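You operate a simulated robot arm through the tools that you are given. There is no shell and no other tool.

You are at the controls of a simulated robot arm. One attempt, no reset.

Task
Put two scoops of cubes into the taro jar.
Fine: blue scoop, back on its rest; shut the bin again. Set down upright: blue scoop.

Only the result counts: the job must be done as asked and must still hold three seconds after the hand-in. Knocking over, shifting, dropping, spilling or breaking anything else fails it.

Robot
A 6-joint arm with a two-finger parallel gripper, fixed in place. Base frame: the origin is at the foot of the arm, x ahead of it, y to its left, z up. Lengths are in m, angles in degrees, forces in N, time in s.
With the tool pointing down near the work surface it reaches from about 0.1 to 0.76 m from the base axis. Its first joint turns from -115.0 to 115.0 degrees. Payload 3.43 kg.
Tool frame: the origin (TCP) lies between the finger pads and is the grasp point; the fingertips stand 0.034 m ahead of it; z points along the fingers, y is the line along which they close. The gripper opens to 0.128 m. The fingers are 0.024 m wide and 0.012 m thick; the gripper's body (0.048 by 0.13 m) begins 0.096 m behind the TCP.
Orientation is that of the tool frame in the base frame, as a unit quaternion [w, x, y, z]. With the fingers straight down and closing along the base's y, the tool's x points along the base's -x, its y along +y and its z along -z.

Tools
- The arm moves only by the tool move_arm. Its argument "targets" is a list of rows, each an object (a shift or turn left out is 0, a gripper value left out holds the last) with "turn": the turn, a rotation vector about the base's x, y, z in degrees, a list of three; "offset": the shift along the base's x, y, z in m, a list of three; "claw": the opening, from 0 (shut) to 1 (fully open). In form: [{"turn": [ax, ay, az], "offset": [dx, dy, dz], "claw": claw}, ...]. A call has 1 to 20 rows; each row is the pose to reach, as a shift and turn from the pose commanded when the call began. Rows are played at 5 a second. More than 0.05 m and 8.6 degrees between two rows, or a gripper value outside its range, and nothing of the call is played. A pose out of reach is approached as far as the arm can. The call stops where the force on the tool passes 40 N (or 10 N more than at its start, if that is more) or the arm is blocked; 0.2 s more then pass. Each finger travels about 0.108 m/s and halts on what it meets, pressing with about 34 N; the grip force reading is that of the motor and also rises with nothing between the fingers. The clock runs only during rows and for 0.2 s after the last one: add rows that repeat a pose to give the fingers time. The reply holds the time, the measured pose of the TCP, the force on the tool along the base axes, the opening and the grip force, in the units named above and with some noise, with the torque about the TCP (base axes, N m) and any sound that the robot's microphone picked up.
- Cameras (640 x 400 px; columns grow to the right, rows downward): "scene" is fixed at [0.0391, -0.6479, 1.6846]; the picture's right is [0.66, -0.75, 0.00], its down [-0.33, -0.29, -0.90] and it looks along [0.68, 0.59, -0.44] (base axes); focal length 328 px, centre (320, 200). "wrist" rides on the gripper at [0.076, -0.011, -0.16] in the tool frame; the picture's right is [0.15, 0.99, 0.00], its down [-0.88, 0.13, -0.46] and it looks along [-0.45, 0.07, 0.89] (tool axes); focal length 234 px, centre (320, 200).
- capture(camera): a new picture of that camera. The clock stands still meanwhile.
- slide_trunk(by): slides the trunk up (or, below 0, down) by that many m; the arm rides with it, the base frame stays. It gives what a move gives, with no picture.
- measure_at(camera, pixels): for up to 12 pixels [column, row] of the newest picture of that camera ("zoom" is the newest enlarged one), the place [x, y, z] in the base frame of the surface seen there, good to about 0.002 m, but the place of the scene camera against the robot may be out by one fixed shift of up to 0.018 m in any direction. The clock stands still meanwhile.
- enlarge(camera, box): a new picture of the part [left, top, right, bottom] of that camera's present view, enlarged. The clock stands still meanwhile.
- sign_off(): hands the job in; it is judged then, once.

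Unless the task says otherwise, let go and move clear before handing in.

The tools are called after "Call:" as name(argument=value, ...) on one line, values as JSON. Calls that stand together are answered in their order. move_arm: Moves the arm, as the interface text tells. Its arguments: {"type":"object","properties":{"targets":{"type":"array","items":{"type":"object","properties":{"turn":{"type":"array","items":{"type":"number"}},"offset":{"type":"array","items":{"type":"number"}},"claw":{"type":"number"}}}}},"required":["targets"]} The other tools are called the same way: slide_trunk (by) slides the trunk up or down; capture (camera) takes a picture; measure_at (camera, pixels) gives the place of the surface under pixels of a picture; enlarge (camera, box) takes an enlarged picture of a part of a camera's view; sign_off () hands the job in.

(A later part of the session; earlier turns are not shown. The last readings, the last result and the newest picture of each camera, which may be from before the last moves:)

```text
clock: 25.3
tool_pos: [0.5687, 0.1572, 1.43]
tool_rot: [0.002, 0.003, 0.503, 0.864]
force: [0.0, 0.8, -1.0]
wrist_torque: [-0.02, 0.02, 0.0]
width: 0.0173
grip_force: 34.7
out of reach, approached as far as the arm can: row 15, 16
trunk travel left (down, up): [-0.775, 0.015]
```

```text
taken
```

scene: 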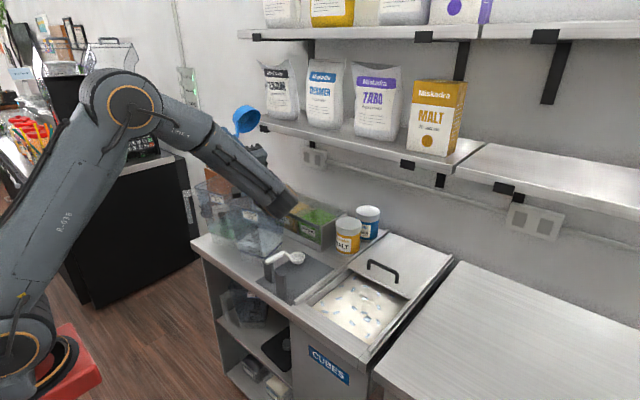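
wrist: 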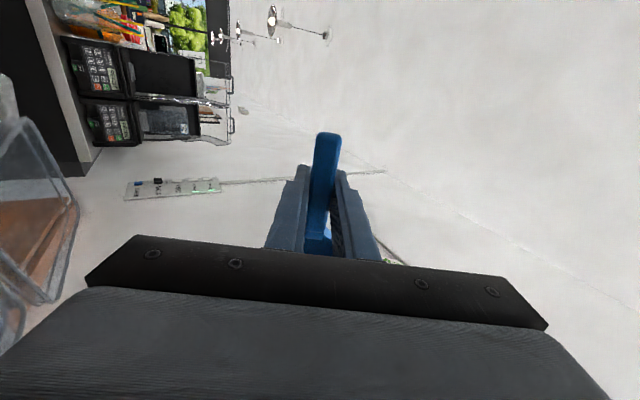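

The roll works up to about 119°, slightly short of the limit, so about 114° will do for pouring. I'll roll back upright while moving off to y≈0 to view the jar from the side.

Call:
move_arm(targets=[{"offset": [0, -0.01, 0], "turn": [-8, 0, 0]}, {"offset": [0, -0.02, 0], "turn": [-16, 0, 0]}, {"offset": [0, -0.03, 0], "turn": [-24, 0, 0]}, {"offset": [0, -0.04, 0], "turn": [-32, 0, 0]}, {"offset": [0, -0.05, 0], "turn": [-40, 0, 0]}, {"offset": [0, -0.06, 0], "turn": [-48, 0, 0]}, {"offset": [0, -0.07, 0], "turn": [-56, 0, 0]}, {"offset": [0, -0.08, 0], "turn": [-64, 0, 0]}, {"offset": [0, -0.09, 0], "turn": [-72, 0, 0]}, {"offset": [0, -0.1, 0], "turn": [-80, 0, 0]}, {"offset": [0, -0.11, 0], "turn": [-88, 0, 0]}, {"offset": [0, -0.12, 0], "turn": [-96, 0, 0]}, {"offset": [0, -0.13, 0], "turn": [-104, 0, 0]}, {"offset": [0, -0.14, 0], "turn": [-112, 0, 0]}, {"offset": [0, -0.15, 0], "turn": [-120, 0, 0]}, {"offset": [0, -0.15, 0], "turn": [-120, 0, 0]}])

Call:
capture(camera="wrist")

Call:
capture(camera="scene")

```text
clock: 28.7
tool_pos: [0.5695, 0.0057, 1.4313]
tool_rot: [0.001, 0.0, 1.0, -0.002]
force: [0.1, 0.7, -0.8]
wrist_torque: [-0.01, 0.06, -0.03]
width: 0.0172
grip_force: 33.8
trunk travel left (down, up): [-0.775, 0.015]
```

```text
taken
```

wrist: 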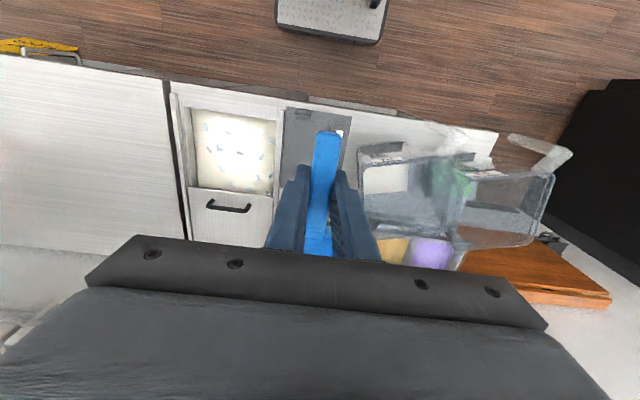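

```text
taken
```

scene: 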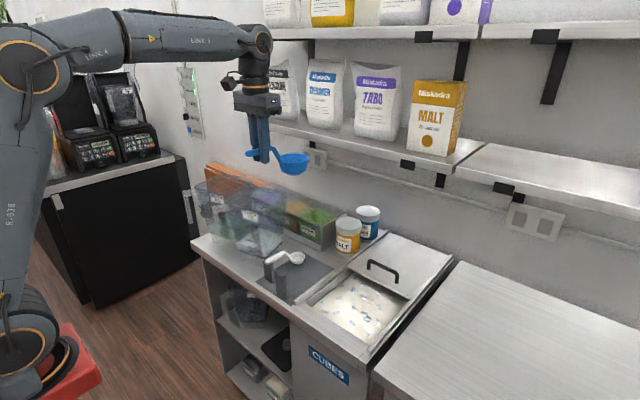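

Upright again with the scoop unchanged. I'll zoom on the taro jar in the wrist view at around (410,195) to refine its rim corners.

Call:
enlarge(camera="wrist", box=[340, 110, 580, 270])

Call:
enlarge(camera="wrist", box=[160, 80, 300, 220])

Call:
measure_at(camera="wrist", pixels=[[192, 108], [230, 115], [275, 122], [198, 185], [272, 195], [225, 205], [196, 150], [276, 160], [230, 150], [230, 112], [190, 107], [278, 119]])

```text
2.50 times, centred on (460, 190) of wrist
```

zoom: 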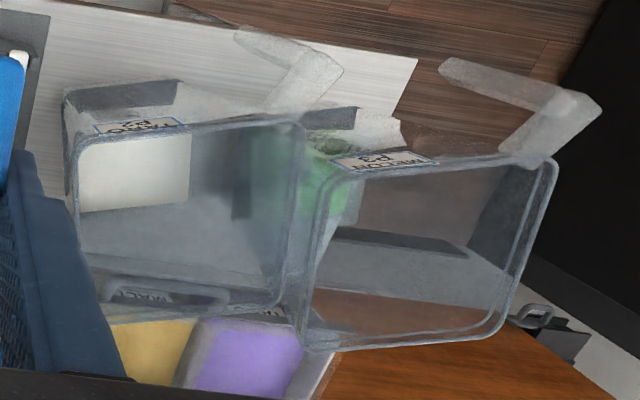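

```text
2.86 times, centred on (230, 150) of wrist
```

zoom: 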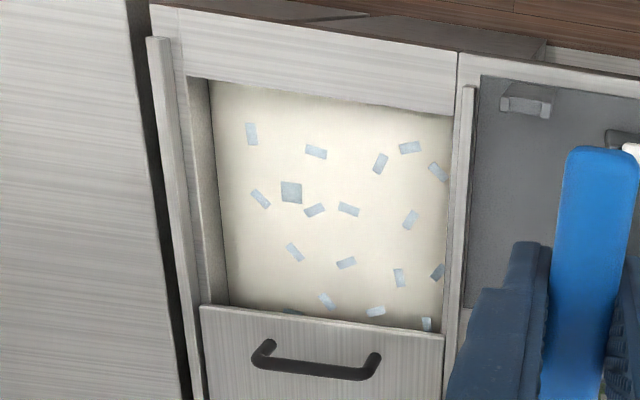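

```text
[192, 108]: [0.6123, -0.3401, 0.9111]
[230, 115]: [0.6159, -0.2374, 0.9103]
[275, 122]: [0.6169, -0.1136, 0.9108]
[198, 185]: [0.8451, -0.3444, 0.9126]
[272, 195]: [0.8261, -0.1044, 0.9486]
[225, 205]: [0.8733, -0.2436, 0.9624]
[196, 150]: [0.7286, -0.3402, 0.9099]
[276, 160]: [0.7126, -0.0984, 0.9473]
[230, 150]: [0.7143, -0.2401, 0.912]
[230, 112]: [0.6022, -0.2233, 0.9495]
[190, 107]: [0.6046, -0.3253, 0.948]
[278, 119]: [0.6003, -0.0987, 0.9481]
```

The bin opening spans x≈0.612–0.84 and y≈-0.34 to -0.11, and the taro opening is centred near (0.673, 0.19). Now I'll carry the empty scoop over the bin and pitch it 30° forward above the cubes.

Call:
move_arm(targets=[{"offset": [0.005, -0.04, -0.02]}, {"offset": [0.01, -0.08, -0.04]}, {"offset": [0.02, -0.12, -0.06]}, {"offset": [0.03, -0.16, -0.08]}, {"offset": [0.04, -0.2, -0.1]}, {"offset": [0.05, -0.231, -0.13]}, {"offset": [0.055, -0.231, -0.17]}, {"offset": [0.055, -0.231, -0.21]}, {"offset": [0.055, -0.231, -0.25]}, {"offset": [0.055, -0.231, -0.28], "turn": [0, 7.5, 0]}, {"offset": [0.055, -0.231, -0.3], "turn": [0, 15, 0]}, {"offset": [0.055, -0.231, -0.31], "turn": [0, 22.5, 0]}, {"offset": [0.055, -0.231, -0.31], "turn": [0, 30, 0]}, {"offset": [0.055, -0.231, -0.31], "turn": [0, 30, 0]}])

Call:
capture(camera="scene")

Call:
enlarge(camera="scene", box=[270, 200, 450, 350])

Call:
capture(camera="wrist")

```text
clock: 31.7
tool_pos: [0.6235, -0.2247, 1.1205]
tool_rot: [-0.259, 0.001, 0.966, -0.001]
force: [0.4, -0.2, -0.7]
wrist_torque: [0.03, 0.03, -0.01]
width: 0.017
grip_force: 34.0
trunk travel left (down, up): [-0.775, 0.015]
```

```text
taken
```

scene: 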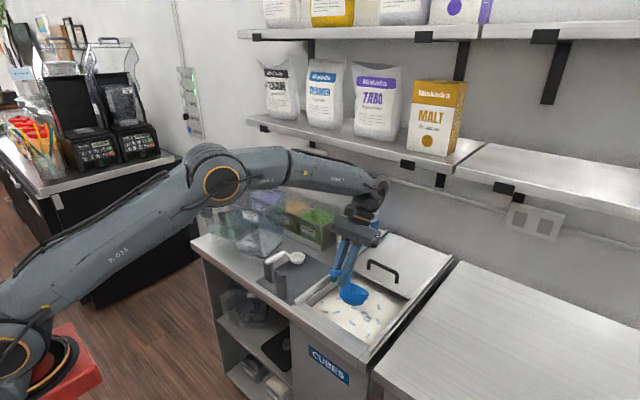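

```text
2.67 times, centred on (360, 275) of scene
```

zoom: 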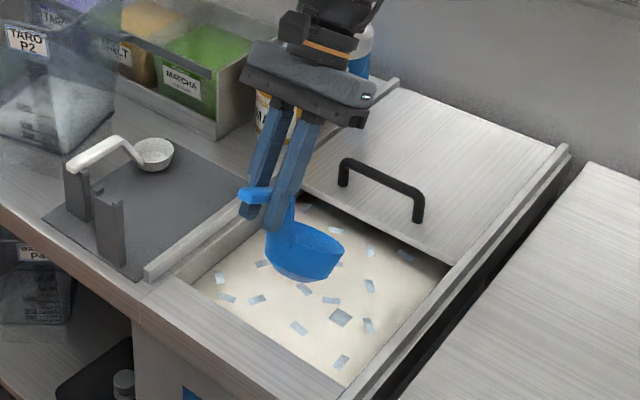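

```text
taken
```

wrist: 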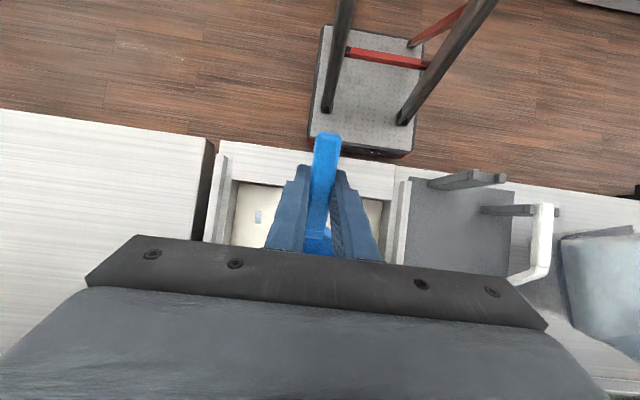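

The 30° pitch is reached, with the bowl over the opening and clear of the lid at (375,270). Now I'll plunge, sweep forward, level out and lift about 0.1 m.

Call:
move_arm(targets=[{"offset": [0, 0, -0.04]}, {"offset": [0, 0, -0.08]}, {"offset": [0.004, 0, -0.1]}, {"offset": [0.008, 0, -0.118]}, {"offset": [0.02, 0, -0.124], "turn": [0, -5, 0]}, {"offset": [0.03, 0, -0.134], "turn": [0, -10, 0]}, {"offset": [0.036, 0, -0.143], "turn": [0, -15, 0]}, {"offset": [0.036, 0, -0.145], "turn": [0, -19, 0]}, {"offset": [0.034, 0, -0.145], "turn": [0, -24, 0]}, {"offset": [0.032, 0, -0.143], "turn": [0, -30, 0]}, {"offset": [0.03, 0, -0.13], "turn": [0, -30, 0]}, {"offset": [0.03, 0, -0.11], "turn": [0, -30, 0]}, {"offset": [0.03, 0, -0.09], "turn": [0, -30, 0]}, {"offset": [0.03, 0, -0.07], "turn": [0, -30, 0]}, {"offset": [0.03, 0, -0.07], "turn": [0, -30, 0]}])

Call:
capture(camera="scene")

Call:
enlarge(camera="scene", box=[270, 200, 450, 350])

Call:
capture(camera="wrist")

```text
clock: 34.9
tool_pos: [0.6539, -0.2261, 1.0512]
tool_rot: [0.001, 0.001, 1.0, 0.0]
force: [0.3, 0.5, -1.9]
wrist_torque: [-0.01, 0.16, 0.0]
width: 0.0176
grip_force: 34.7
trunk travel left (down, up): [-0.775, 0.015]
```

```text
taken
```

scene: 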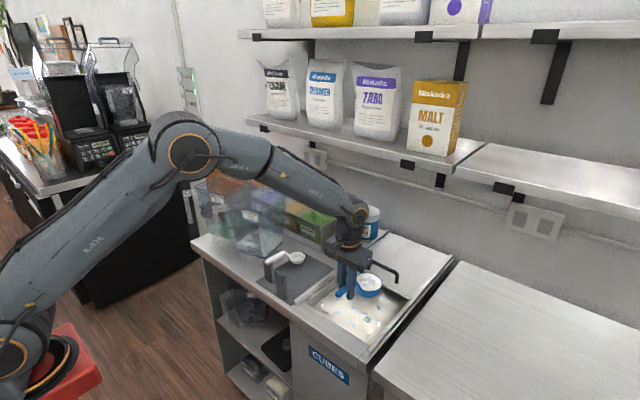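

```text
2.67 times, centred on (360, 275) of scene
```

zoom: 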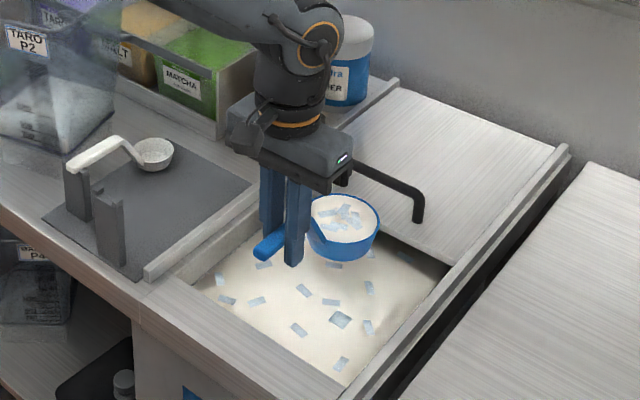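

```text
taken
```

wrist: 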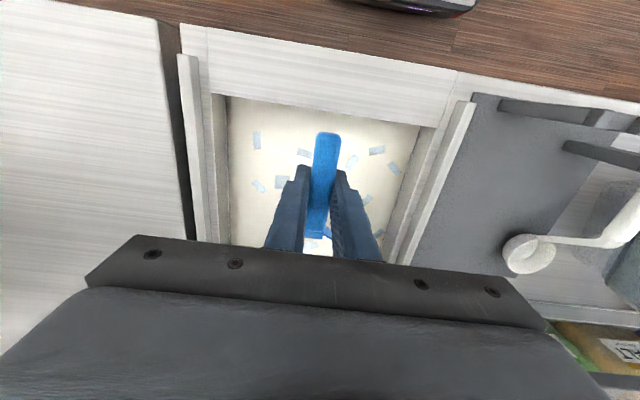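

The bowl is visibly filled with cubes (zoom near (343,220)) and the load rose by about 1 N. I'll look closely at the fill and the bowl level.

Call:
enlarge(camera="scene", box=[325, 250, 405, 310])

Call:
measure_at(camera="zoom", pixels=[[220, 190], [370, 200], [265, 255], [340, 165], [290, 175], [340, 230], [110, 320], [220, 230]])

```text
6.67 times, centred on (365, 280) of scene
```

zoom: 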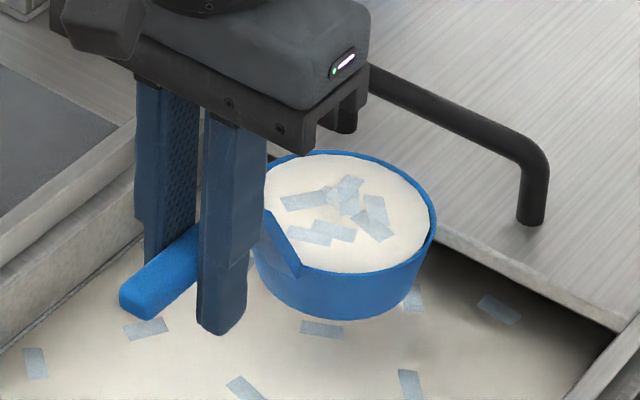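

```text
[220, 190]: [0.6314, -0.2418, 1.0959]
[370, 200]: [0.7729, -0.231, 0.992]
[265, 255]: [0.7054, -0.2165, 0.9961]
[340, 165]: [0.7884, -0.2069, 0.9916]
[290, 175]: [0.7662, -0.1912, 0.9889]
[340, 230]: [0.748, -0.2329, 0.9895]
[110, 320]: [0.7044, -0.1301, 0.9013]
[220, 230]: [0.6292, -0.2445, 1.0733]
```

The scoop is level-full. I'll lift it smoothly and carry it over to the taro jar at TCP ≈(0.556, 0.158, 1.345).

Call:
move_arm(targets=[{"offset": [0, 0, 0.02]}, {"offset": [0, 0, 0.05]}, {"offset": [-0.005, 0, 0.085]}, {"offset": [-0.01, 0.01, 0.12]}, {"offset": [-0.02, 0.03, 0.155]}, {"offset": [-0.03, 0.055, 0.19]}, {"offset": [-0.04, 0.085, 0.22]}, {"offset": [-0.05, 0.115, 0.25]}, {"offset": [-0.06, 0.145, 0.275]}, {"offset": [-0.068, 0.18, 0.29]}, {"offset": [-0.076, 0.215, 0.294]}, {"offset": [-0.083, 0.25, 0.294]}, {"offset": [-0.09, 0.285, 0.294]}, {"offset": [-0.095, 0.32, 0.294]}, {"offset": [-0.098, 0.35, 0.294]}, {"offset": [-0.098, 0.37, 0.294]}, {"offset": [-0.098, 0.38, 0.294]}, {"offset": [-0.098, 0.384, 0.294]}, {"offset": [-0.098, 0.384, 0.294]}])

Call:
capture(camera="scene")

Call:
enlarge(camera="scene", box=[180, 110, 330, 260])

Call:
capture(camera="wrist")

```text
clock: 38.9
tool_pos: [0.5559, 0.1587, 1.3443]
tool_rot: [0.001, 0.0, 1.0, -0.001]
force: [-1.0, -0.2, -2.2]
wrist_torque: [-0.01, 0.17, -0.01]
width: 0.0175
grip_force: 34.3
trunk travel left (down, up): [-0.775, 0.015]
```

```text
taken
```

scene: 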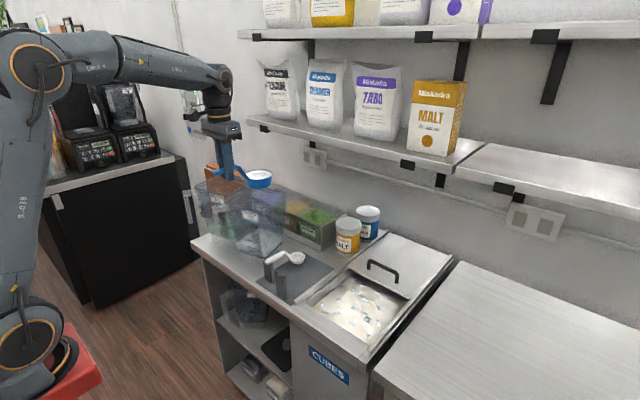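

```text
2.67 times, centred on (255, 185) of scene
```

zoom: 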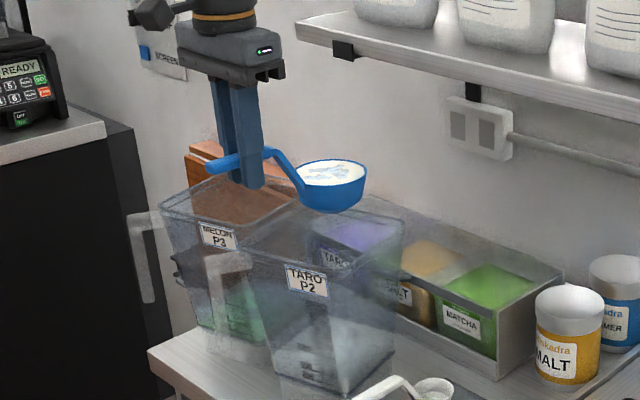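

```text
taken
```

wrist: 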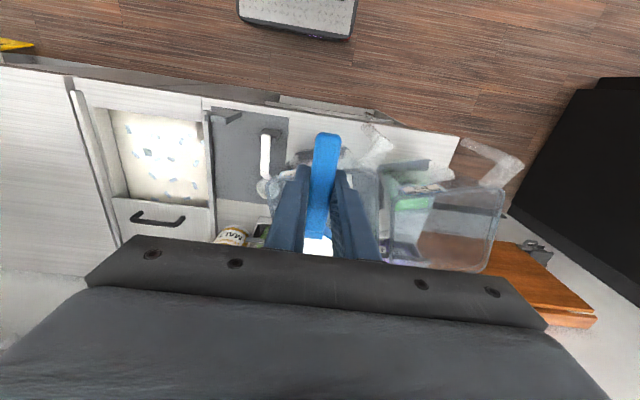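

The bowl is over the taro opening (zoom (330,185), with the opening's centre projecting to about (325,237)). I'll roll it 114° about x to pour.

Call:
move_arm(targets=[{"turn": [6, 0, 0]}, {"turn": [12, 0, 0]}, {"turn": [18, 0, 0]}, {"turn": [24, 0, 0]}, {"turn": [30, 0, 0]}, {"turn": [36, 0, 0]}, {"turn": [42, 0, 0]}, {"turn": [48, 0, 0]}, {"turn": [54, 0, 0]}, {"turn": [60, 0, 0]}, {"turn": [66, 0, 0]}, {"turn": [72, 0, 0]}, {"turn": [78, 0, 0]}, {"turn": [84, 0, 0]}, {"turn": [90, 0, 0]}, {"turn": [96, 0, 0]}, {"turn": [102, 0, 0]}, {"turn": [108, 0, 0]}, {"turn": [114, 0, 0]}, {"turn": [114, 0, 0]}])

Call:
capture(camera="scene")

Call:
enlarge(camera="scene", box=[180, 110, 330, 260])

Call:
capture(camera="wrist")

```text
clock: 43.1
tool_pos: [0.5554, 0.1595, 1.346]
tool_rot: [0.001, 0.0, 0.545, 0.839]
force: [0.7, -0.7, -1.5]
wrist_torque: [-0.04, 0.06, -0.02]
width: 0.017
grip_force: 33.7
trunk travel left (down, up): [-0.775, 0.015]
```

```text
taken
```

scene: 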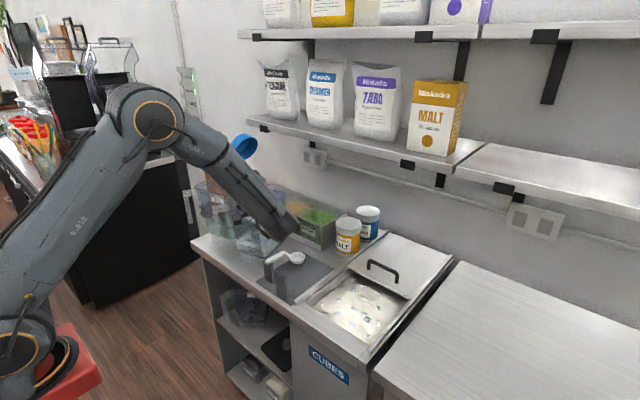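

```text
2.67 times, centred on (255, 185) of scene
```

zoom: 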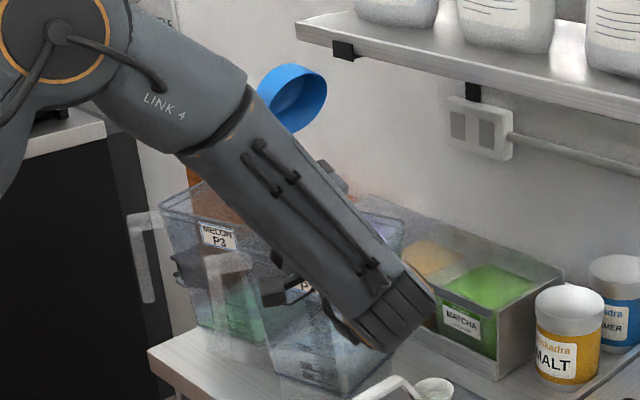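

```text
taken
```

wrist: 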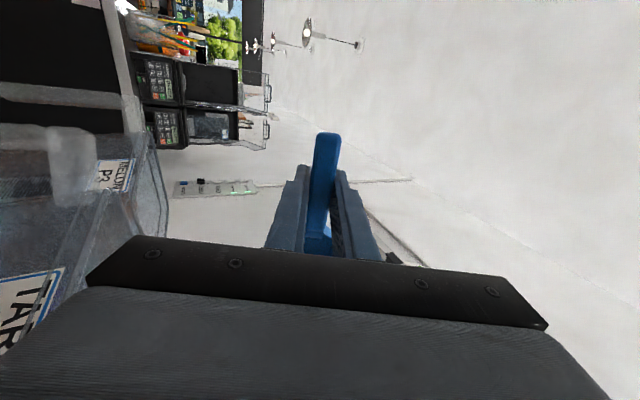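

The bowl is empty at (243,145) after the pour. I'll roll back upright and then inspect the jar and surroundings.

Call:
move_arm(targets=[{"turn": [-8, 0, 0]}, {"turn": [-16, 0, 0]}, {"turn": [-24, 0, 0]}, {"turn": [-32, 0, 0]}, {"turn": [-40, 0, 0]}, {"turn": [-48, 0, 0]}, {"turn": [-56, 0, 0]}, {"turn": [-64, 0, 0]}, {"turn": [-72, 0, 0]}, {"turn": [-80, 0, 0]}, {"turn": [-88, 0, 0]}, {"turn": [-96, 0, 0]}, {"turn": [-104, 0, 0]}, {"turn": [-110, 0, 0]}, {"turn": [-114, 0, 0]}, {"offset": [0.0, -0.03, 0.02], "turn": [-114, 0, 0]}, {"offset": [0.0, -0.07, 0.04], "turn": [-114, 0, 0]}, {"offset": [0.0, -0.11, 0.06], "turn": [-114, 0, 0]}, {"offset": [0.0, -0.15, 0.08], "turn": [-114, 0, 0]}, {"offset": [0.0, -0.15, 0.08], "turn": [-114, 0, 0]}])

Call:
capture(camera="scene")

Call:
enlarge(camera="scene", box=[180, 130, 330, 280])

Call:
capture(camera="wrist")

Call:
enlarge(camera="wrist", box=[340, 110, 580, 270])

```text
clock: 47.3
tool_pos: [0.5568, 0.0092, 1.4224]
tool_rot: [0.0, 0.0, 1.0, -0.001]
force: [0.5, -0.4, -0.4]
wrist_torque: [-0.01, 0.07, 0.01]
width: 0.0167
grip_force: 33.9
trunk travel left (down, up): [-0.775, 0.015]
```

```text
taken
```

scene: 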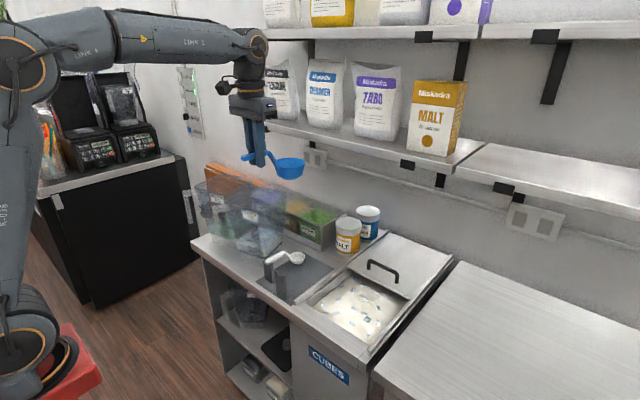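

```text
2.67 times, centred on (255, 205) of scene
```

zoom: 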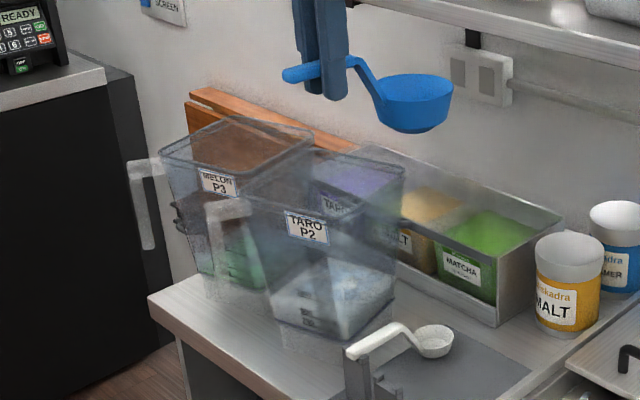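

```text
taken
```

wrist: 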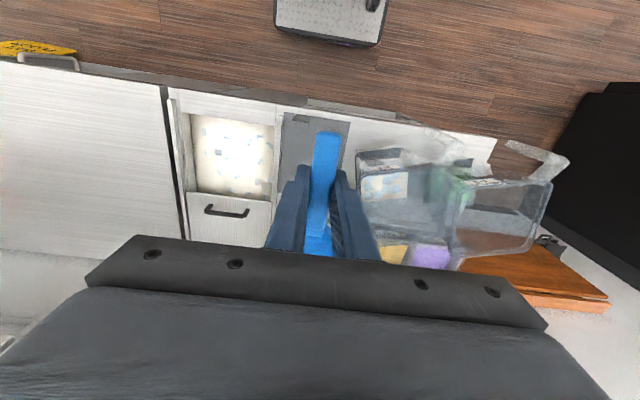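

```text
2.50 times, centred on (460, 190) of wrist
```

zoom: 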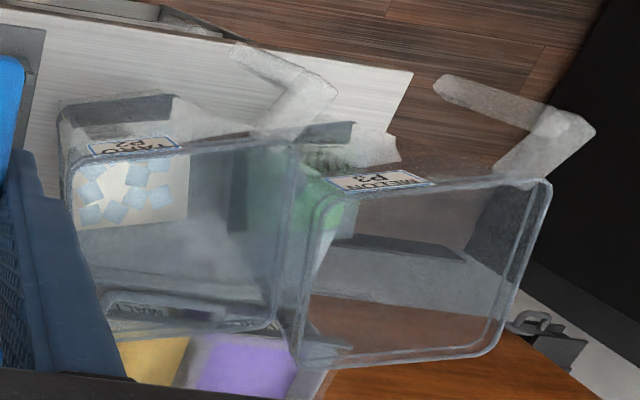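

The cubes are now in the taro jar (zoom (130,195)) with no spill on the counter. I'll go for the second scoop, slightly shifted to y≈-0.245 where the bed is undisturbed.

Call:
move_arm(targets=[{"offset": [0.005, -0.04, -0.01]}, {"offset": [0.015, -0.085, -0.03]}, {"offset": [0.025, -0.13, -0.05]}, {"offset": [0.035, -0.17, -0.07]}, {"offset": [0.045, -0.21, -0.09]}, {"offset": [0.06, -0.245, -0.12]}, {"offset": [0.067, -0.254, -0.16]}, {"offset": [0.067, -0.254, -0.2]}, {"offset": [0.067, -0.254, -0.24]}, {"offset": [0.067, -0.254, -0.27], "turn": [0, 7.5, 0]}, {"offset": [0.067, -0.254, -0.29], "turn": [0, 15, 0]}, {"offset": [0.067, -0.254, -0.302], "turn": [0, 22.5, 0]}, {"offset": [0.067, -0.254, -0.302], "turn": [0, 30, 0]}, {"offset": [0.067, -0.254, -0.302], "turn": [0, 30, 0]}])

Call:
capture(camera="scene")

Call:
enlarge(camera="scene", box=[270, 200, 450, 350])

Call:
measure_at(camera="zoom", pixels=[[340, 290], [300, 310], [370, 270], [260, 290], [350, 350], [340, 210], [320, 270], [300, 330]])

```text
refused: row 2 steps farther than a row can; nothing moved
```

```text
taken
```

scene: 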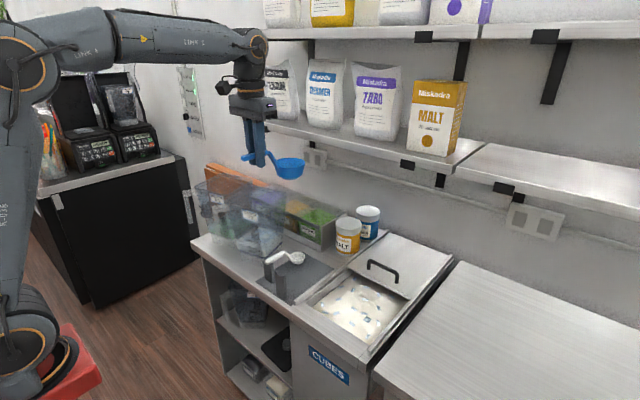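

```text
2.67 times, centred on (360, 275) of scene
```

zoom: 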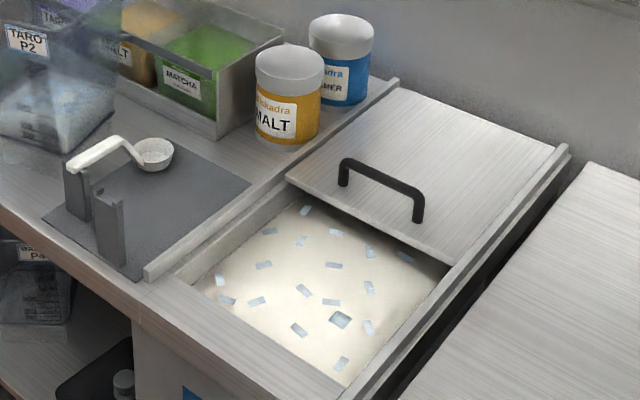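

```text
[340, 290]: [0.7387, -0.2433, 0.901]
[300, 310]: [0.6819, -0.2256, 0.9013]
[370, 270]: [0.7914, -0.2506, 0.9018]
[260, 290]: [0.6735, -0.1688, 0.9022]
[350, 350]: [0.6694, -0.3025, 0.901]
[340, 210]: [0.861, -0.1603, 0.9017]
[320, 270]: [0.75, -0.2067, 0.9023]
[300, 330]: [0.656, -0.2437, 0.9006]
```

One row was too long, so nothing moved. The bed level dropped evenly by about 3.5 mm to z≈0.9075, so I'll dig 4 mm deeper, and I'm resending with smaller steps.

Call:
move_arm(targets=[{"offset": [0.005, -0.035, -0.01]}, {"offset": [0.013, -0.07, -0.03]}, {"offset": [0.021, -0.107, -0.05]}, {"offset": [0.03, -0.144, -0.07]}, {"offset": [0.04, -0.181, -0.09]}, {"offset": [0.05, -0.217, -0.11]}, {"offset": [0.06, -0.245, -0.14]}, {"offset": [0.067, -0.254, -0.18]}, {"offset": [0.067, -0.254, -0.22]}, {"offset": [0.067, -0.254, -0.255]}, {"offset": [0.067, -0.254, -0.28], "turn": [0, 7.5, 0]}, {"offset": [0.067, -0.254, -0.295], "turn": [0, 15, 0]}, {"offset": [0.067, -0.254, -0.302], "turn": [0, 22.5, 0]}, {"offset": [0.067, -0.254, -0.302], "turn": [0, 30, 0]}, {"offset": [0.067, -0.254, -0.302], "turn": [0, 30, 0]}])

Call:
enlarge(camera="scene", box=[270, 200, 450, 350])

```text
clock: 50.5
tool_pos: [0.6229, -0.2452, 1.1251]
tool_rot: [-0.259, 0.0, 0.966, -0.001]
force: [0.6, 0.5, -2.0]
wrist_torque: [0.0, 0.03, 0.0]
width: 0.017
grip_force: 33.7
trunk travel left (down, up): [-0.775, 0.015]
```

```text
2.67 times, centred on (360, 275) of scene
```

zoom: 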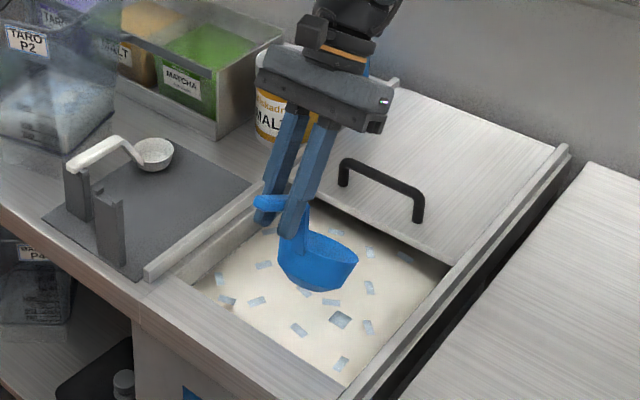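

Same 30° stance above the bed, reading z≈1.125. I'll run the same scooping stroke about 7 mm further down to match the lower bed.

Call:
move_arm(targets=[{"offset": [0, 0, -0.045]}, {"offset": [0, 0, -0.087]}, {"offset": [0.004, 0, -0.107]}, {"offset": [0.008, 0, -0.125]}, {"offset": [0.02, 0, -0.131], "turn": [0, -5, 0]}, {"offset": [0.03, 0, -0.141], "turn": [0, -10, 0]}, {"offset": [0.036, 0, -0.15], "turn": [0, -15, 0]}, {"offset": [0.036, 0, -0.152], "turn": [0, -19, 0]}, {"offset": [0.034, 0, -0.152], "turn": [0, -24, 0]}, {"offset": [0.032, 0, -0.15], "turn": [0, -30, 0]}, {"offset": [0.03, 0, -0.137], "turn": [0, -30, 0]}, {"offset": [0.03, 0, -0.117], "turn": [0, -30, 0]}, {"offset": [0.03, 0, -0.095], "turn": [0, -30, 0]}, {"offset": [0.03, 0, -0.075], "turn": [0, -30, 0]}, {"offset": [0.03, 0, -0.075], "turn": [0, -30, 0]}])

Call:
enlarge(camera="scene", box=[325, 250, 405, 310])

Call:
capture(camera="wrist")

```text
clock: 53.7
tool_pos: [0.6535, -0.2453, 1.0483]
tool_rot: [0.0, 0.0, 1.0, -0.001]
force: [0.2, 0.5, -2.0]
wrist_torque: [0.0, 0.14, -0.01]
width: 0.0174
grip_force: 34.3
trunk travel left (down, up): [-0.775, 0.015]
```

```text
6.67 times, centred on (365, 280) of scene
```

zoom: 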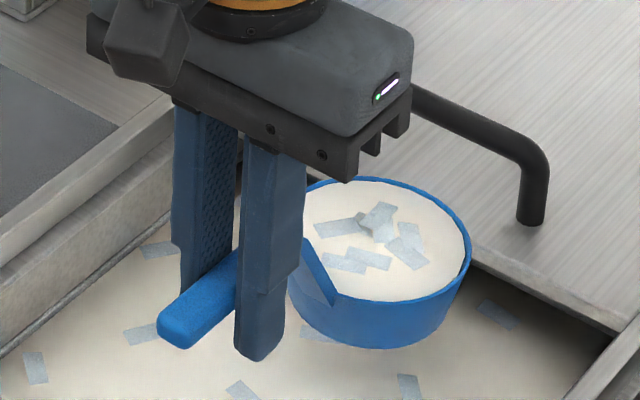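

```text
taken
```

wrist: 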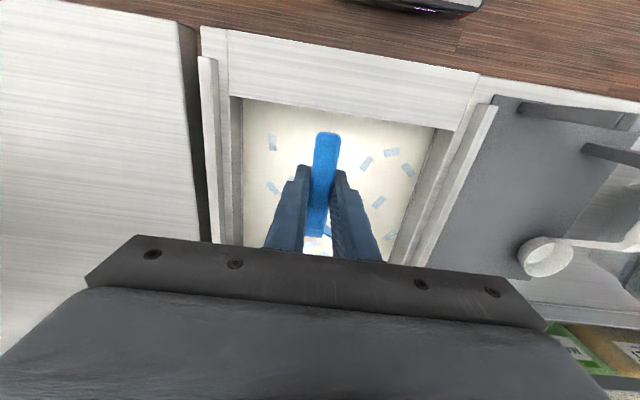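

The second scoop is equally full. I'll carry it to the same pouring point over the taro jar.

Call:
move_arm(targets=[{"offset": [0, 0, 0.02]}, {"offset": [0, 0, 0.05]}, {"offset": [-0.005, 0, 0.085]}, {"offset": [-0.01, 0.01, 0.12]}, {"offset": [-0.02, 0.03, 0.155]}, {"offset": [-0.03, 0.058, 0.19]}, {"offset": [-0.04, 0.09, 0.22]}, {"offset": [-0.05, 0.123, 0.25]}, {"offset": [-0.06, 0.157, 0.275]}, {"offset": [-0.068, 0.194, 0.292]}, {"offset": [-0.076, 0.231, 0.297]}, {"offset": [-0.083, 0.268, 0.297]}, {"offset": [-0.09, 0.304, 0.297]}, {"offset": [-0.095, 0.34, 0.297]}, {"offset": [-0.0975, 0.37, 0.297]}, {"offset": [-0.0975, 0.39, 0.297]}, {"offset": [-0.0975, 0.4, 0.297]}, {"offset": [-0.0975, 0.4035, 0.297]}, {"offset": [-0.0975, 0.4035, 0.297]}])

Call:
enlarge(camera="scene", box=[180, 110, 330, 260])

```text
clock: 57.7
tool_pos: [0.5552, 0.1572, 1.3464]
tool_rot: [0.001, 0.0, 1.0, -0.001]
force: [1.0, 0.2, -1.1]
wrist_torque: [-0.02, 0.11, 0.01]
width: 0.0174
grip_force: 32.9
trunk travel left (down, up): [-0.775, 0.015]
```

```text
2.67 times, centred on (255, 185) of scene
```

zoom: 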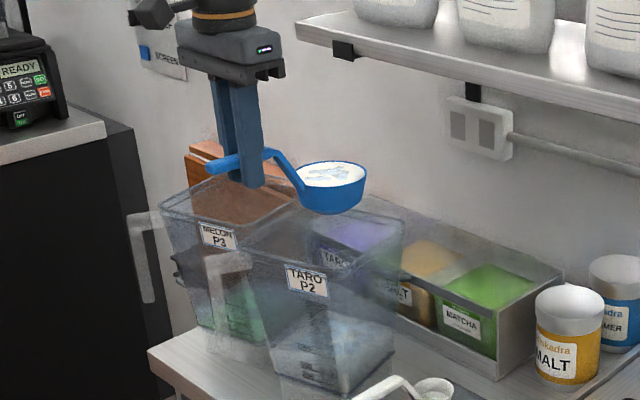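

The full scoop sits over the taro opening at the same spot as before. I'll pour it with the same 114° roll.

Call:
move_arm(targets=[{"turn": [6, 0, 0]}, {"turn": [12, 0, 0]}, {"turn": [18, 0, 0]}, {"turn": [24, 0, 0]}, {"turn": [30, 0, 0]}, {"turn": [36, 0, 0]}, {"turn": [42, 0, 0]}, {"turn": [48, 0, 0]}, {"turn": [54, 0, 0]}, {"turn": [60, 0, 0]}, {"turn": [66, 0, 0]}, {"turn": [72, 0, 0]}, {"turn": [78, 0, 0]}, {"turn": [84, 0, 0]}, {"turn": [90, 0, 0]}, {"turn": [96, 0, 0]}, {"turn": [102, 0, 0]}, {"turn": [108, 0, 0]}, {"turn": [114, 0, 0]}, {"turn": [114, 0, 0]}])

Call:
enlarge(camera="scene", box=[180, 110, 330, 260])

```text
clock: 61.9
tool_pos: [0.5558, 0.1583, 1.3454]
tool_rot: [0.0, 0.0, 0.545, 0.839]
force: [0.0, 1.0, -0.6]
wrist_torque: [-0.06, 0.07, -0.02]
width: 0.017
grip_force: 33.9
trunk travel left (down, up): [-0.775, 0.015]
```

```text
2.67 times, centred on (255, 185) of scene
```

zoom: 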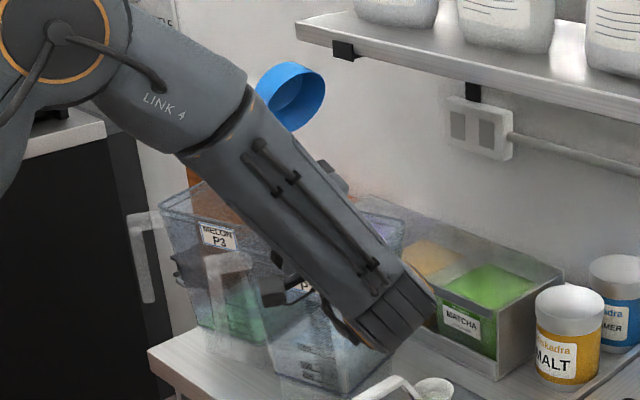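

The bowl is empty again. I'll roll back upright and move toward the rest, staying high.

Call:
move_arm(targets=[{"turn": [-8, 0, 0]}, {"turn": [-16, 0, 0]}, {"turn": [-24, 0, 0]}, {"turn": [-32, 0, 0]}, {"turn": [-40, 0, 0]}, {"turn": [-48, 0, 0]}, {"turn": [-56, 0, 0]}, {"turn": [-64, 0, 0]}, {"turn": [-72, 0, 0]}, {"turn": [-80, 0, 0]}, {"turn": [-88, 0, 0]}, {"turn": [-96, 0, 0]}, {"turn": [-104, 0, 0]}, {"turn": [-110, 0, 0]}, {"turn": [-114, 0, 0]}, {"offset": [0.0, -0.03, 0.02], "turn": [-114, 0, 0]}, {"offset": [0.01, -0.07, 0.03], "turn": [-114, 0, 0]}, {"offset": [0.02, -0.11, 0.03], "turn": [-114, 0, 0]}, {"offset": [0.03, -0.15, 0.03], "turn": [-114, 0, 0]}, {"offset": [0.03, -0.15, 0.03], "turn": [-114, 0, 0]}])

Call:
capture(camera="scene")

Call:
enlarge(camera="scene", box=[180, 150, 330, 300])

Call:
capture(camera="wrist")

Call:
enlarge(camera="wrist", box=[240, 100, 480, 270])

```text
clock: 66.1
tool_pos: [0.5865, 0.0084, 1.3746]
tool_rot: [0.001, 0.0, 1.0, -0.001]
force: [-0.7, 0.3, -0.6]
wrist_torque: [0.0, 0.04, -0.01]
width: 0.0172
grip_force: 33.8
trunk travel left (down, up): [-0.775, 0.015]
```

```text
taken
```

scene: 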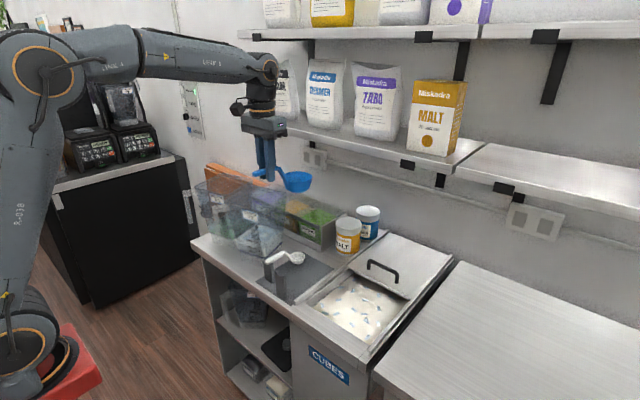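

```text
2.67 times, centred on (255, 225) of scene
```

zoom: 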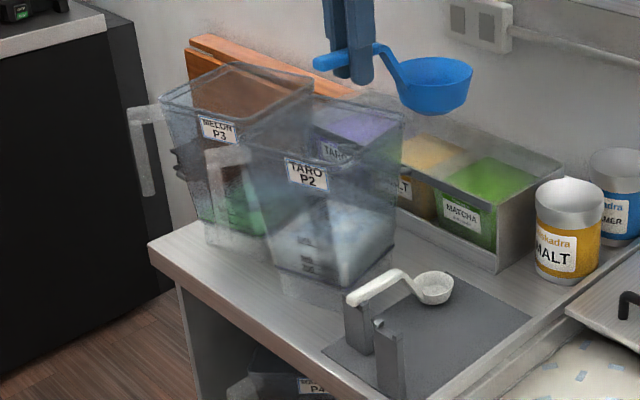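

```text
taken
```

wrist: 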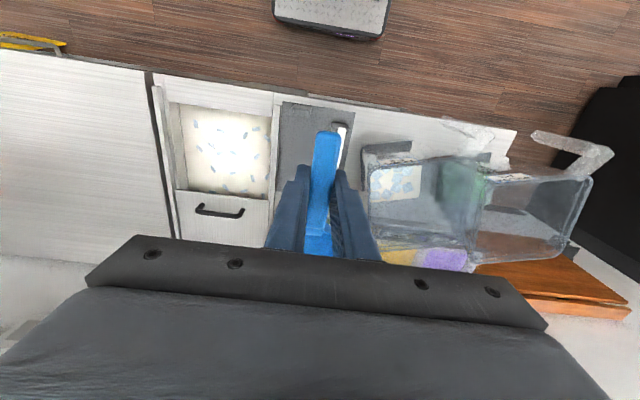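

```text
2.35 times, centred on (360, 185) of wrist
```

zoom: 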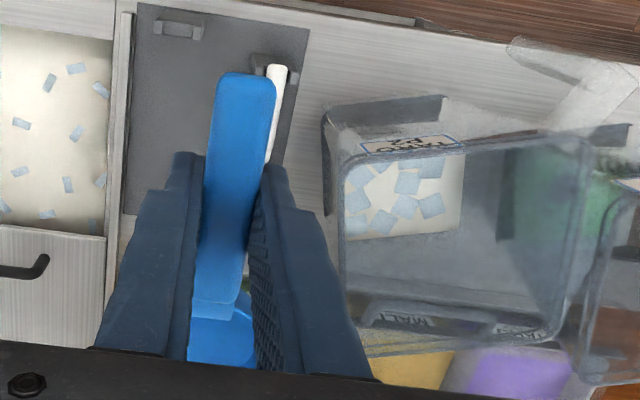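

No cube spilled anywhere and the taro jar holds more cubes (zoom (400,190)). I'll go to 0.10 m above the remembered rest pose.

Call:
move_arm(targets=[{"offset": [0.01, -0.02, -0.02]}, {"offset": [0.021, -0.0424, -0.05]}, {"offset": [0.021, -0.0424, -0.09]}, {"offset": [0.021, -0.0424, -0.13]}, {"offset": [0.021, -0.0424, -0.165]}, {"offset": [0.021, -0.0424, -0.2]}, {"offset": [0.021, -0.0424, -0.225]}, {"offset": [0.021, -0.0424, -0.225]}])

Call:
move_arm(targets=[{"offset": [0, 0, 0]}])

Call:
move_arm(targets=[{"offset": [0, 0, 0]}])

Call:
move_arm(targets=[{"offset": [0, 0, 0]}])

Call:
capture(camera="wrist")

Call:
enlarge(camera="wrist", box=[250, 90, 390, 270])

Call:
capture(camera="scene")

Call:
enlarge(camera="scene", box=[240, 200, 360, 310])

```text
clock: 67.9
tool_pos: [0.6065, -0.0348, 1.1496]
tool_rot: [0.001, 0.0, 1.0, -0.001]
force: [0.0, -1.1, -0.4]
wrist_torque: [-0.01, 0.08, -0.02]
width: 0.0171
grip_force: 34.2
trunk travel left (down, up): [-0.775, 0.015]
```

```text
clock: 68.3
tool_pos: [0.6067, -0.0334, 1.1485]
tool_rot: [0.001, 0.001, 1.0, -0.001]
force: [-0.7, 0.2, -0.3]
wrist_torque: [0.02, 0.04, -0.02]
width: 0.0168
grip_force: 34.2
trunk travel left (down, up): [-0.775, 0.015]
```

```text
clock: 68.7
tool_pos: [0.6073, -0.0337, 1.1498]
tool_rot: [0.001, 0.0, 1.0, -0.001]
force: [0.2, -0.1, -0.5]
wrist_torque: [0.02, 0.03, 0.02]
width: 0.0169
grip_force: 33.9
trunk travel left (down, up): [-0.775, 0.015]
```

```text
clock: 69.1
tool_pos: [0.6075, -0.0343, 1.1503]
tool_rot: [0.001, 0.001, 1.0, -0.001]
force: [-0.1, -0.1, -0.2]
wrist_torque: [0.0, 0.03, 0.01]
width: 0.0169
grip_force: 34.2
trunk travel left (down, up): [-0.775, 0.015]
```

```text
taken
```

wrist: 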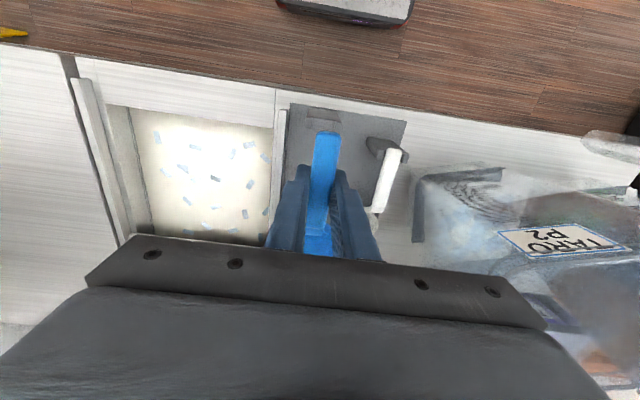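

```text
2.22 times, centred on (320, 180) of wrist
```

zoom: 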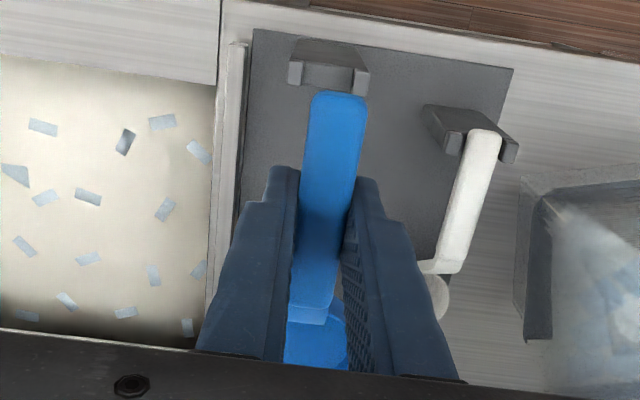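

```text
taken
```

scene: 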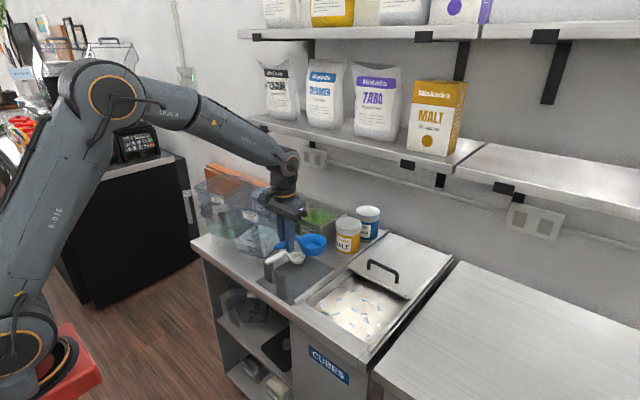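

```text
3.64 times, centred on (300, 255) of scene
```

zoom: 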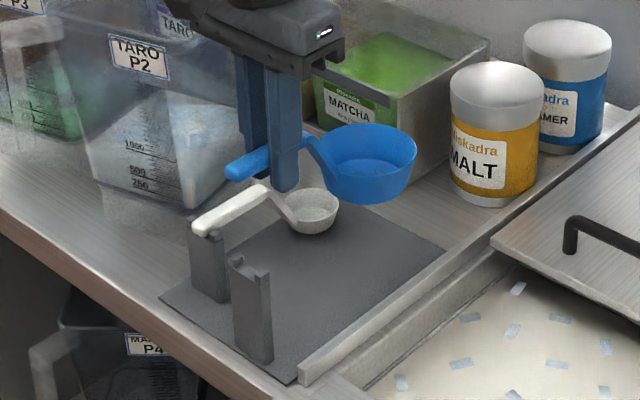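

The averaged pose (0.607,-0.034,1.150) matches the rest pose to within about 1 mm and the handle's position in the fingers looks unchanged. I'll check the bowl's level before lowering.

Call:
measure_at(camera="zoom", pixels=[[345, 140], [412, 150], [370, 125], [365, 165], [235, 170], [255, 158], [345, 185], [390, 190], [240, 262], [262, 275], [250, 270], [330, 160]])

Call:
measure_at(camera="wrist", pixels=[[325, 136], [325, 150], [322, 175], [321, 200], [316, 140], [337, 140], [306, 122], [340, 125], [322, 118]])

```text
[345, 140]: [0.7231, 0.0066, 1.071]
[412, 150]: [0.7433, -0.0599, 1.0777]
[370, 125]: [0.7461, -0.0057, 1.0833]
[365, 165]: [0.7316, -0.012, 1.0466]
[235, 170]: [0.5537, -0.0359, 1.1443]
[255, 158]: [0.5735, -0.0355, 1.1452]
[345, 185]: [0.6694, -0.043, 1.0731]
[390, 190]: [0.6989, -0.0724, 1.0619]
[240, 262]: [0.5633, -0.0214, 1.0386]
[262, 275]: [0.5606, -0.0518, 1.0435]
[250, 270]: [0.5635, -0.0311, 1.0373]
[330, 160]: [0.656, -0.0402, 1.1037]
```

```text
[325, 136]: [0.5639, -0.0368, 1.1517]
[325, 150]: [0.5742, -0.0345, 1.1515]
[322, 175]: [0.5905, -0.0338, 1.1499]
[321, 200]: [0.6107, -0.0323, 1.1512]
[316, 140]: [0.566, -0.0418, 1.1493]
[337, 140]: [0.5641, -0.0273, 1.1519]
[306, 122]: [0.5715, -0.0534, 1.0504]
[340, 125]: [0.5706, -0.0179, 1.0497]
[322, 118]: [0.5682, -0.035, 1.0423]
```

The scoop has slipped a little in the grip: the tail is about 4 mm lower and the bowl about 8–9 mm lower than when gripped (≈2° nose-down). I'll pitch it up 2° and lower to about 8 mm above the old grasp height, then check.

Call:
move_arm(targets=[{"offset": [0.0003, -0.0005, -0.02], "turn": [0, -2, 0]}, {"offset": [0.0003, -0.0005, -0.045], "turn": [0, -2, 0]}, {"offset": [0.0003, -0.0005, -0.065], "turn": [0, -2, 0]}, {"offset": [0.0003, -0.0005, -0.08], "turn": [0, -2, 0]}, {"offset": [0.0003, -0.0005, -0.087], "turn": [0, -2, 0]}, {"offset": [0.0003, -0.0005, -0.087], "turn": [0, -2, 0]}])

Call:
capture(camera="wrist")

Call:
enlarge(camera="wrist", box=[250, 90, 390, 270])

Call:
enlarge(camera="scene", box=[250, 230, 350, 300])

```text
clock: 70.5
tool_pos: [0.6059, -0.0345, 1.0624]
tool_rot: [0.018, 0.0, 1.0, -0.001]
force: [1.4, -1.0, -1.1]
wrist_torque: [0.02, 0.02, 0.01]
width: 0.017
grip_force: 34.1
trunk travel left (down, up): [-0.775, 0.015]
```

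```text
taken
```

wrist: 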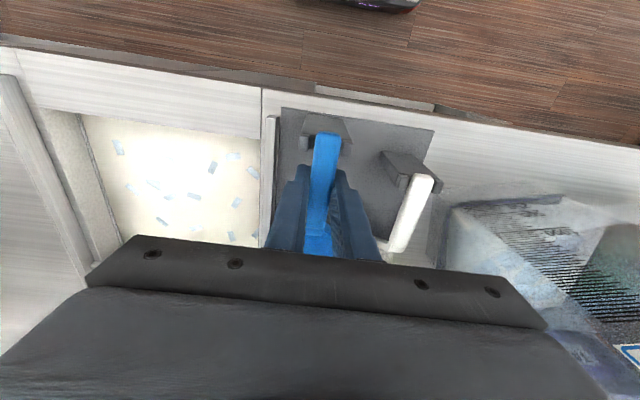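

```text
2.22 times, centred on (320, 180) of wrist
```

zoom: 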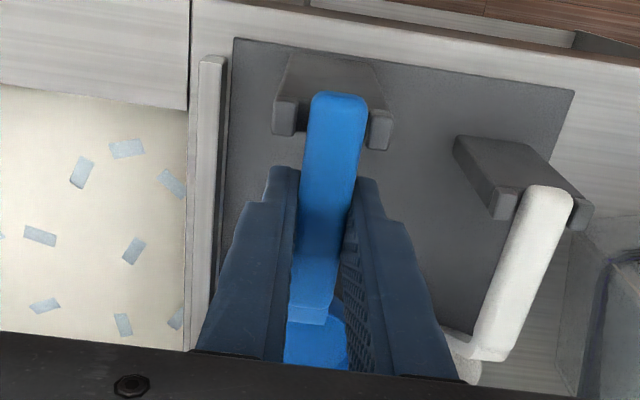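

```text
5.71 times, centred on (300, 265) of scene
```

zoom: 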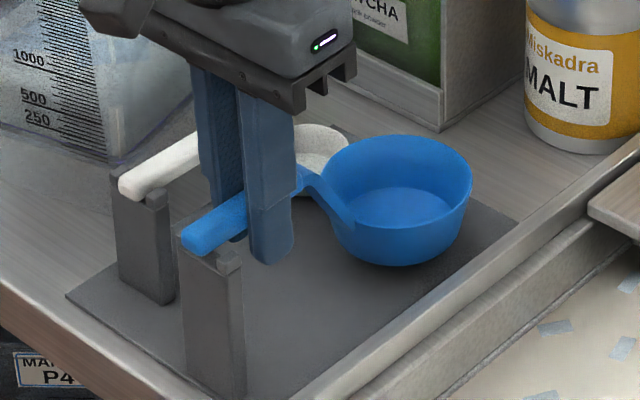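

The tail is centred between the prongs (zoom (335,115)) and just above the notch. I'll lower in small steps to contact.

Call:
move_arm(targets=[{"offset": [0, 0, -0.002]}, {"offset": [0, 0, -0.004]}, {"offset": [0, 0, -0.006]}, {"offset": [0, 0, -0.006]}])

Call:
measure_at(camera="wrist", pixels=[[324, 140]])

Call:
capture(camera="wrist")

Call:
measure_at(camera="wrist", pixels=[[325, 142], [325, 155], [322, 175], [321, 200], [315, 145], [336, 145], [303, 146], [346, 150], [320, 245]])

Call:
enlarge(camera="scene", box=[250, 230, 350, 300])

Call:
measure_at(camera="zoom", pixels=[[400, 137], [472, 175], [400, 205], [390, 262], [345, 225], [205, 240], [235, 215], [325, 200]])

```text
clock: 71.5
tool_pos: [0.6068, -0.0335, 1.0575]
tool_rot: [0.019, 0.001, 1.0, -0.001]
force: [0.0, 0.4, -0.5]
wrist_torque: [0.0, 0.02, 0.02]
width: 0.0169
grip_force: 34.0
trunk travel left (down, up): [-0.775, 0.015]
```

```text
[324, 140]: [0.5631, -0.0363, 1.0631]
```

```text
taken
```

wrist: 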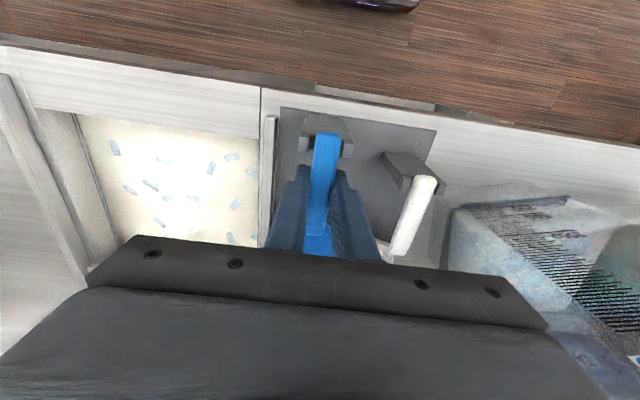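

```text
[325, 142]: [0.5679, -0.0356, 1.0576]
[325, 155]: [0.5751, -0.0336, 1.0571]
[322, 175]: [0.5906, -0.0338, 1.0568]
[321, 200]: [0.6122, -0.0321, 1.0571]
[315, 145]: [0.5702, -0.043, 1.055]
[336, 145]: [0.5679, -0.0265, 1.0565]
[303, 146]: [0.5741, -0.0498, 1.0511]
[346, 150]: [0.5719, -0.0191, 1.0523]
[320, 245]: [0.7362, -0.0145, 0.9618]
```

```text
5.71 times, centred on (300, 265) of scene
```

zoom: 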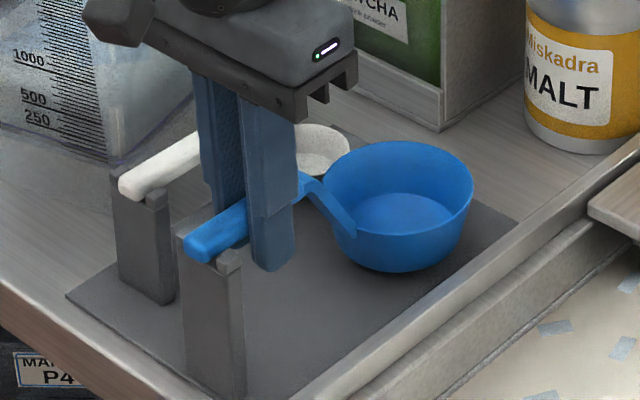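

```text
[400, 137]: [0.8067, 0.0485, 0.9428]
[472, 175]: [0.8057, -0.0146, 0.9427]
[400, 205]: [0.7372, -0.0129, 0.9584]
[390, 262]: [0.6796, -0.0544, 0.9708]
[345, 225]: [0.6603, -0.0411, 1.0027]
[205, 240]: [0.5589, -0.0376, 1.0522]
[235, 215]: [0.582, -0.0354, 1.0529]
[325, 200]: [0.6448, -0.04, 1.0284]
```

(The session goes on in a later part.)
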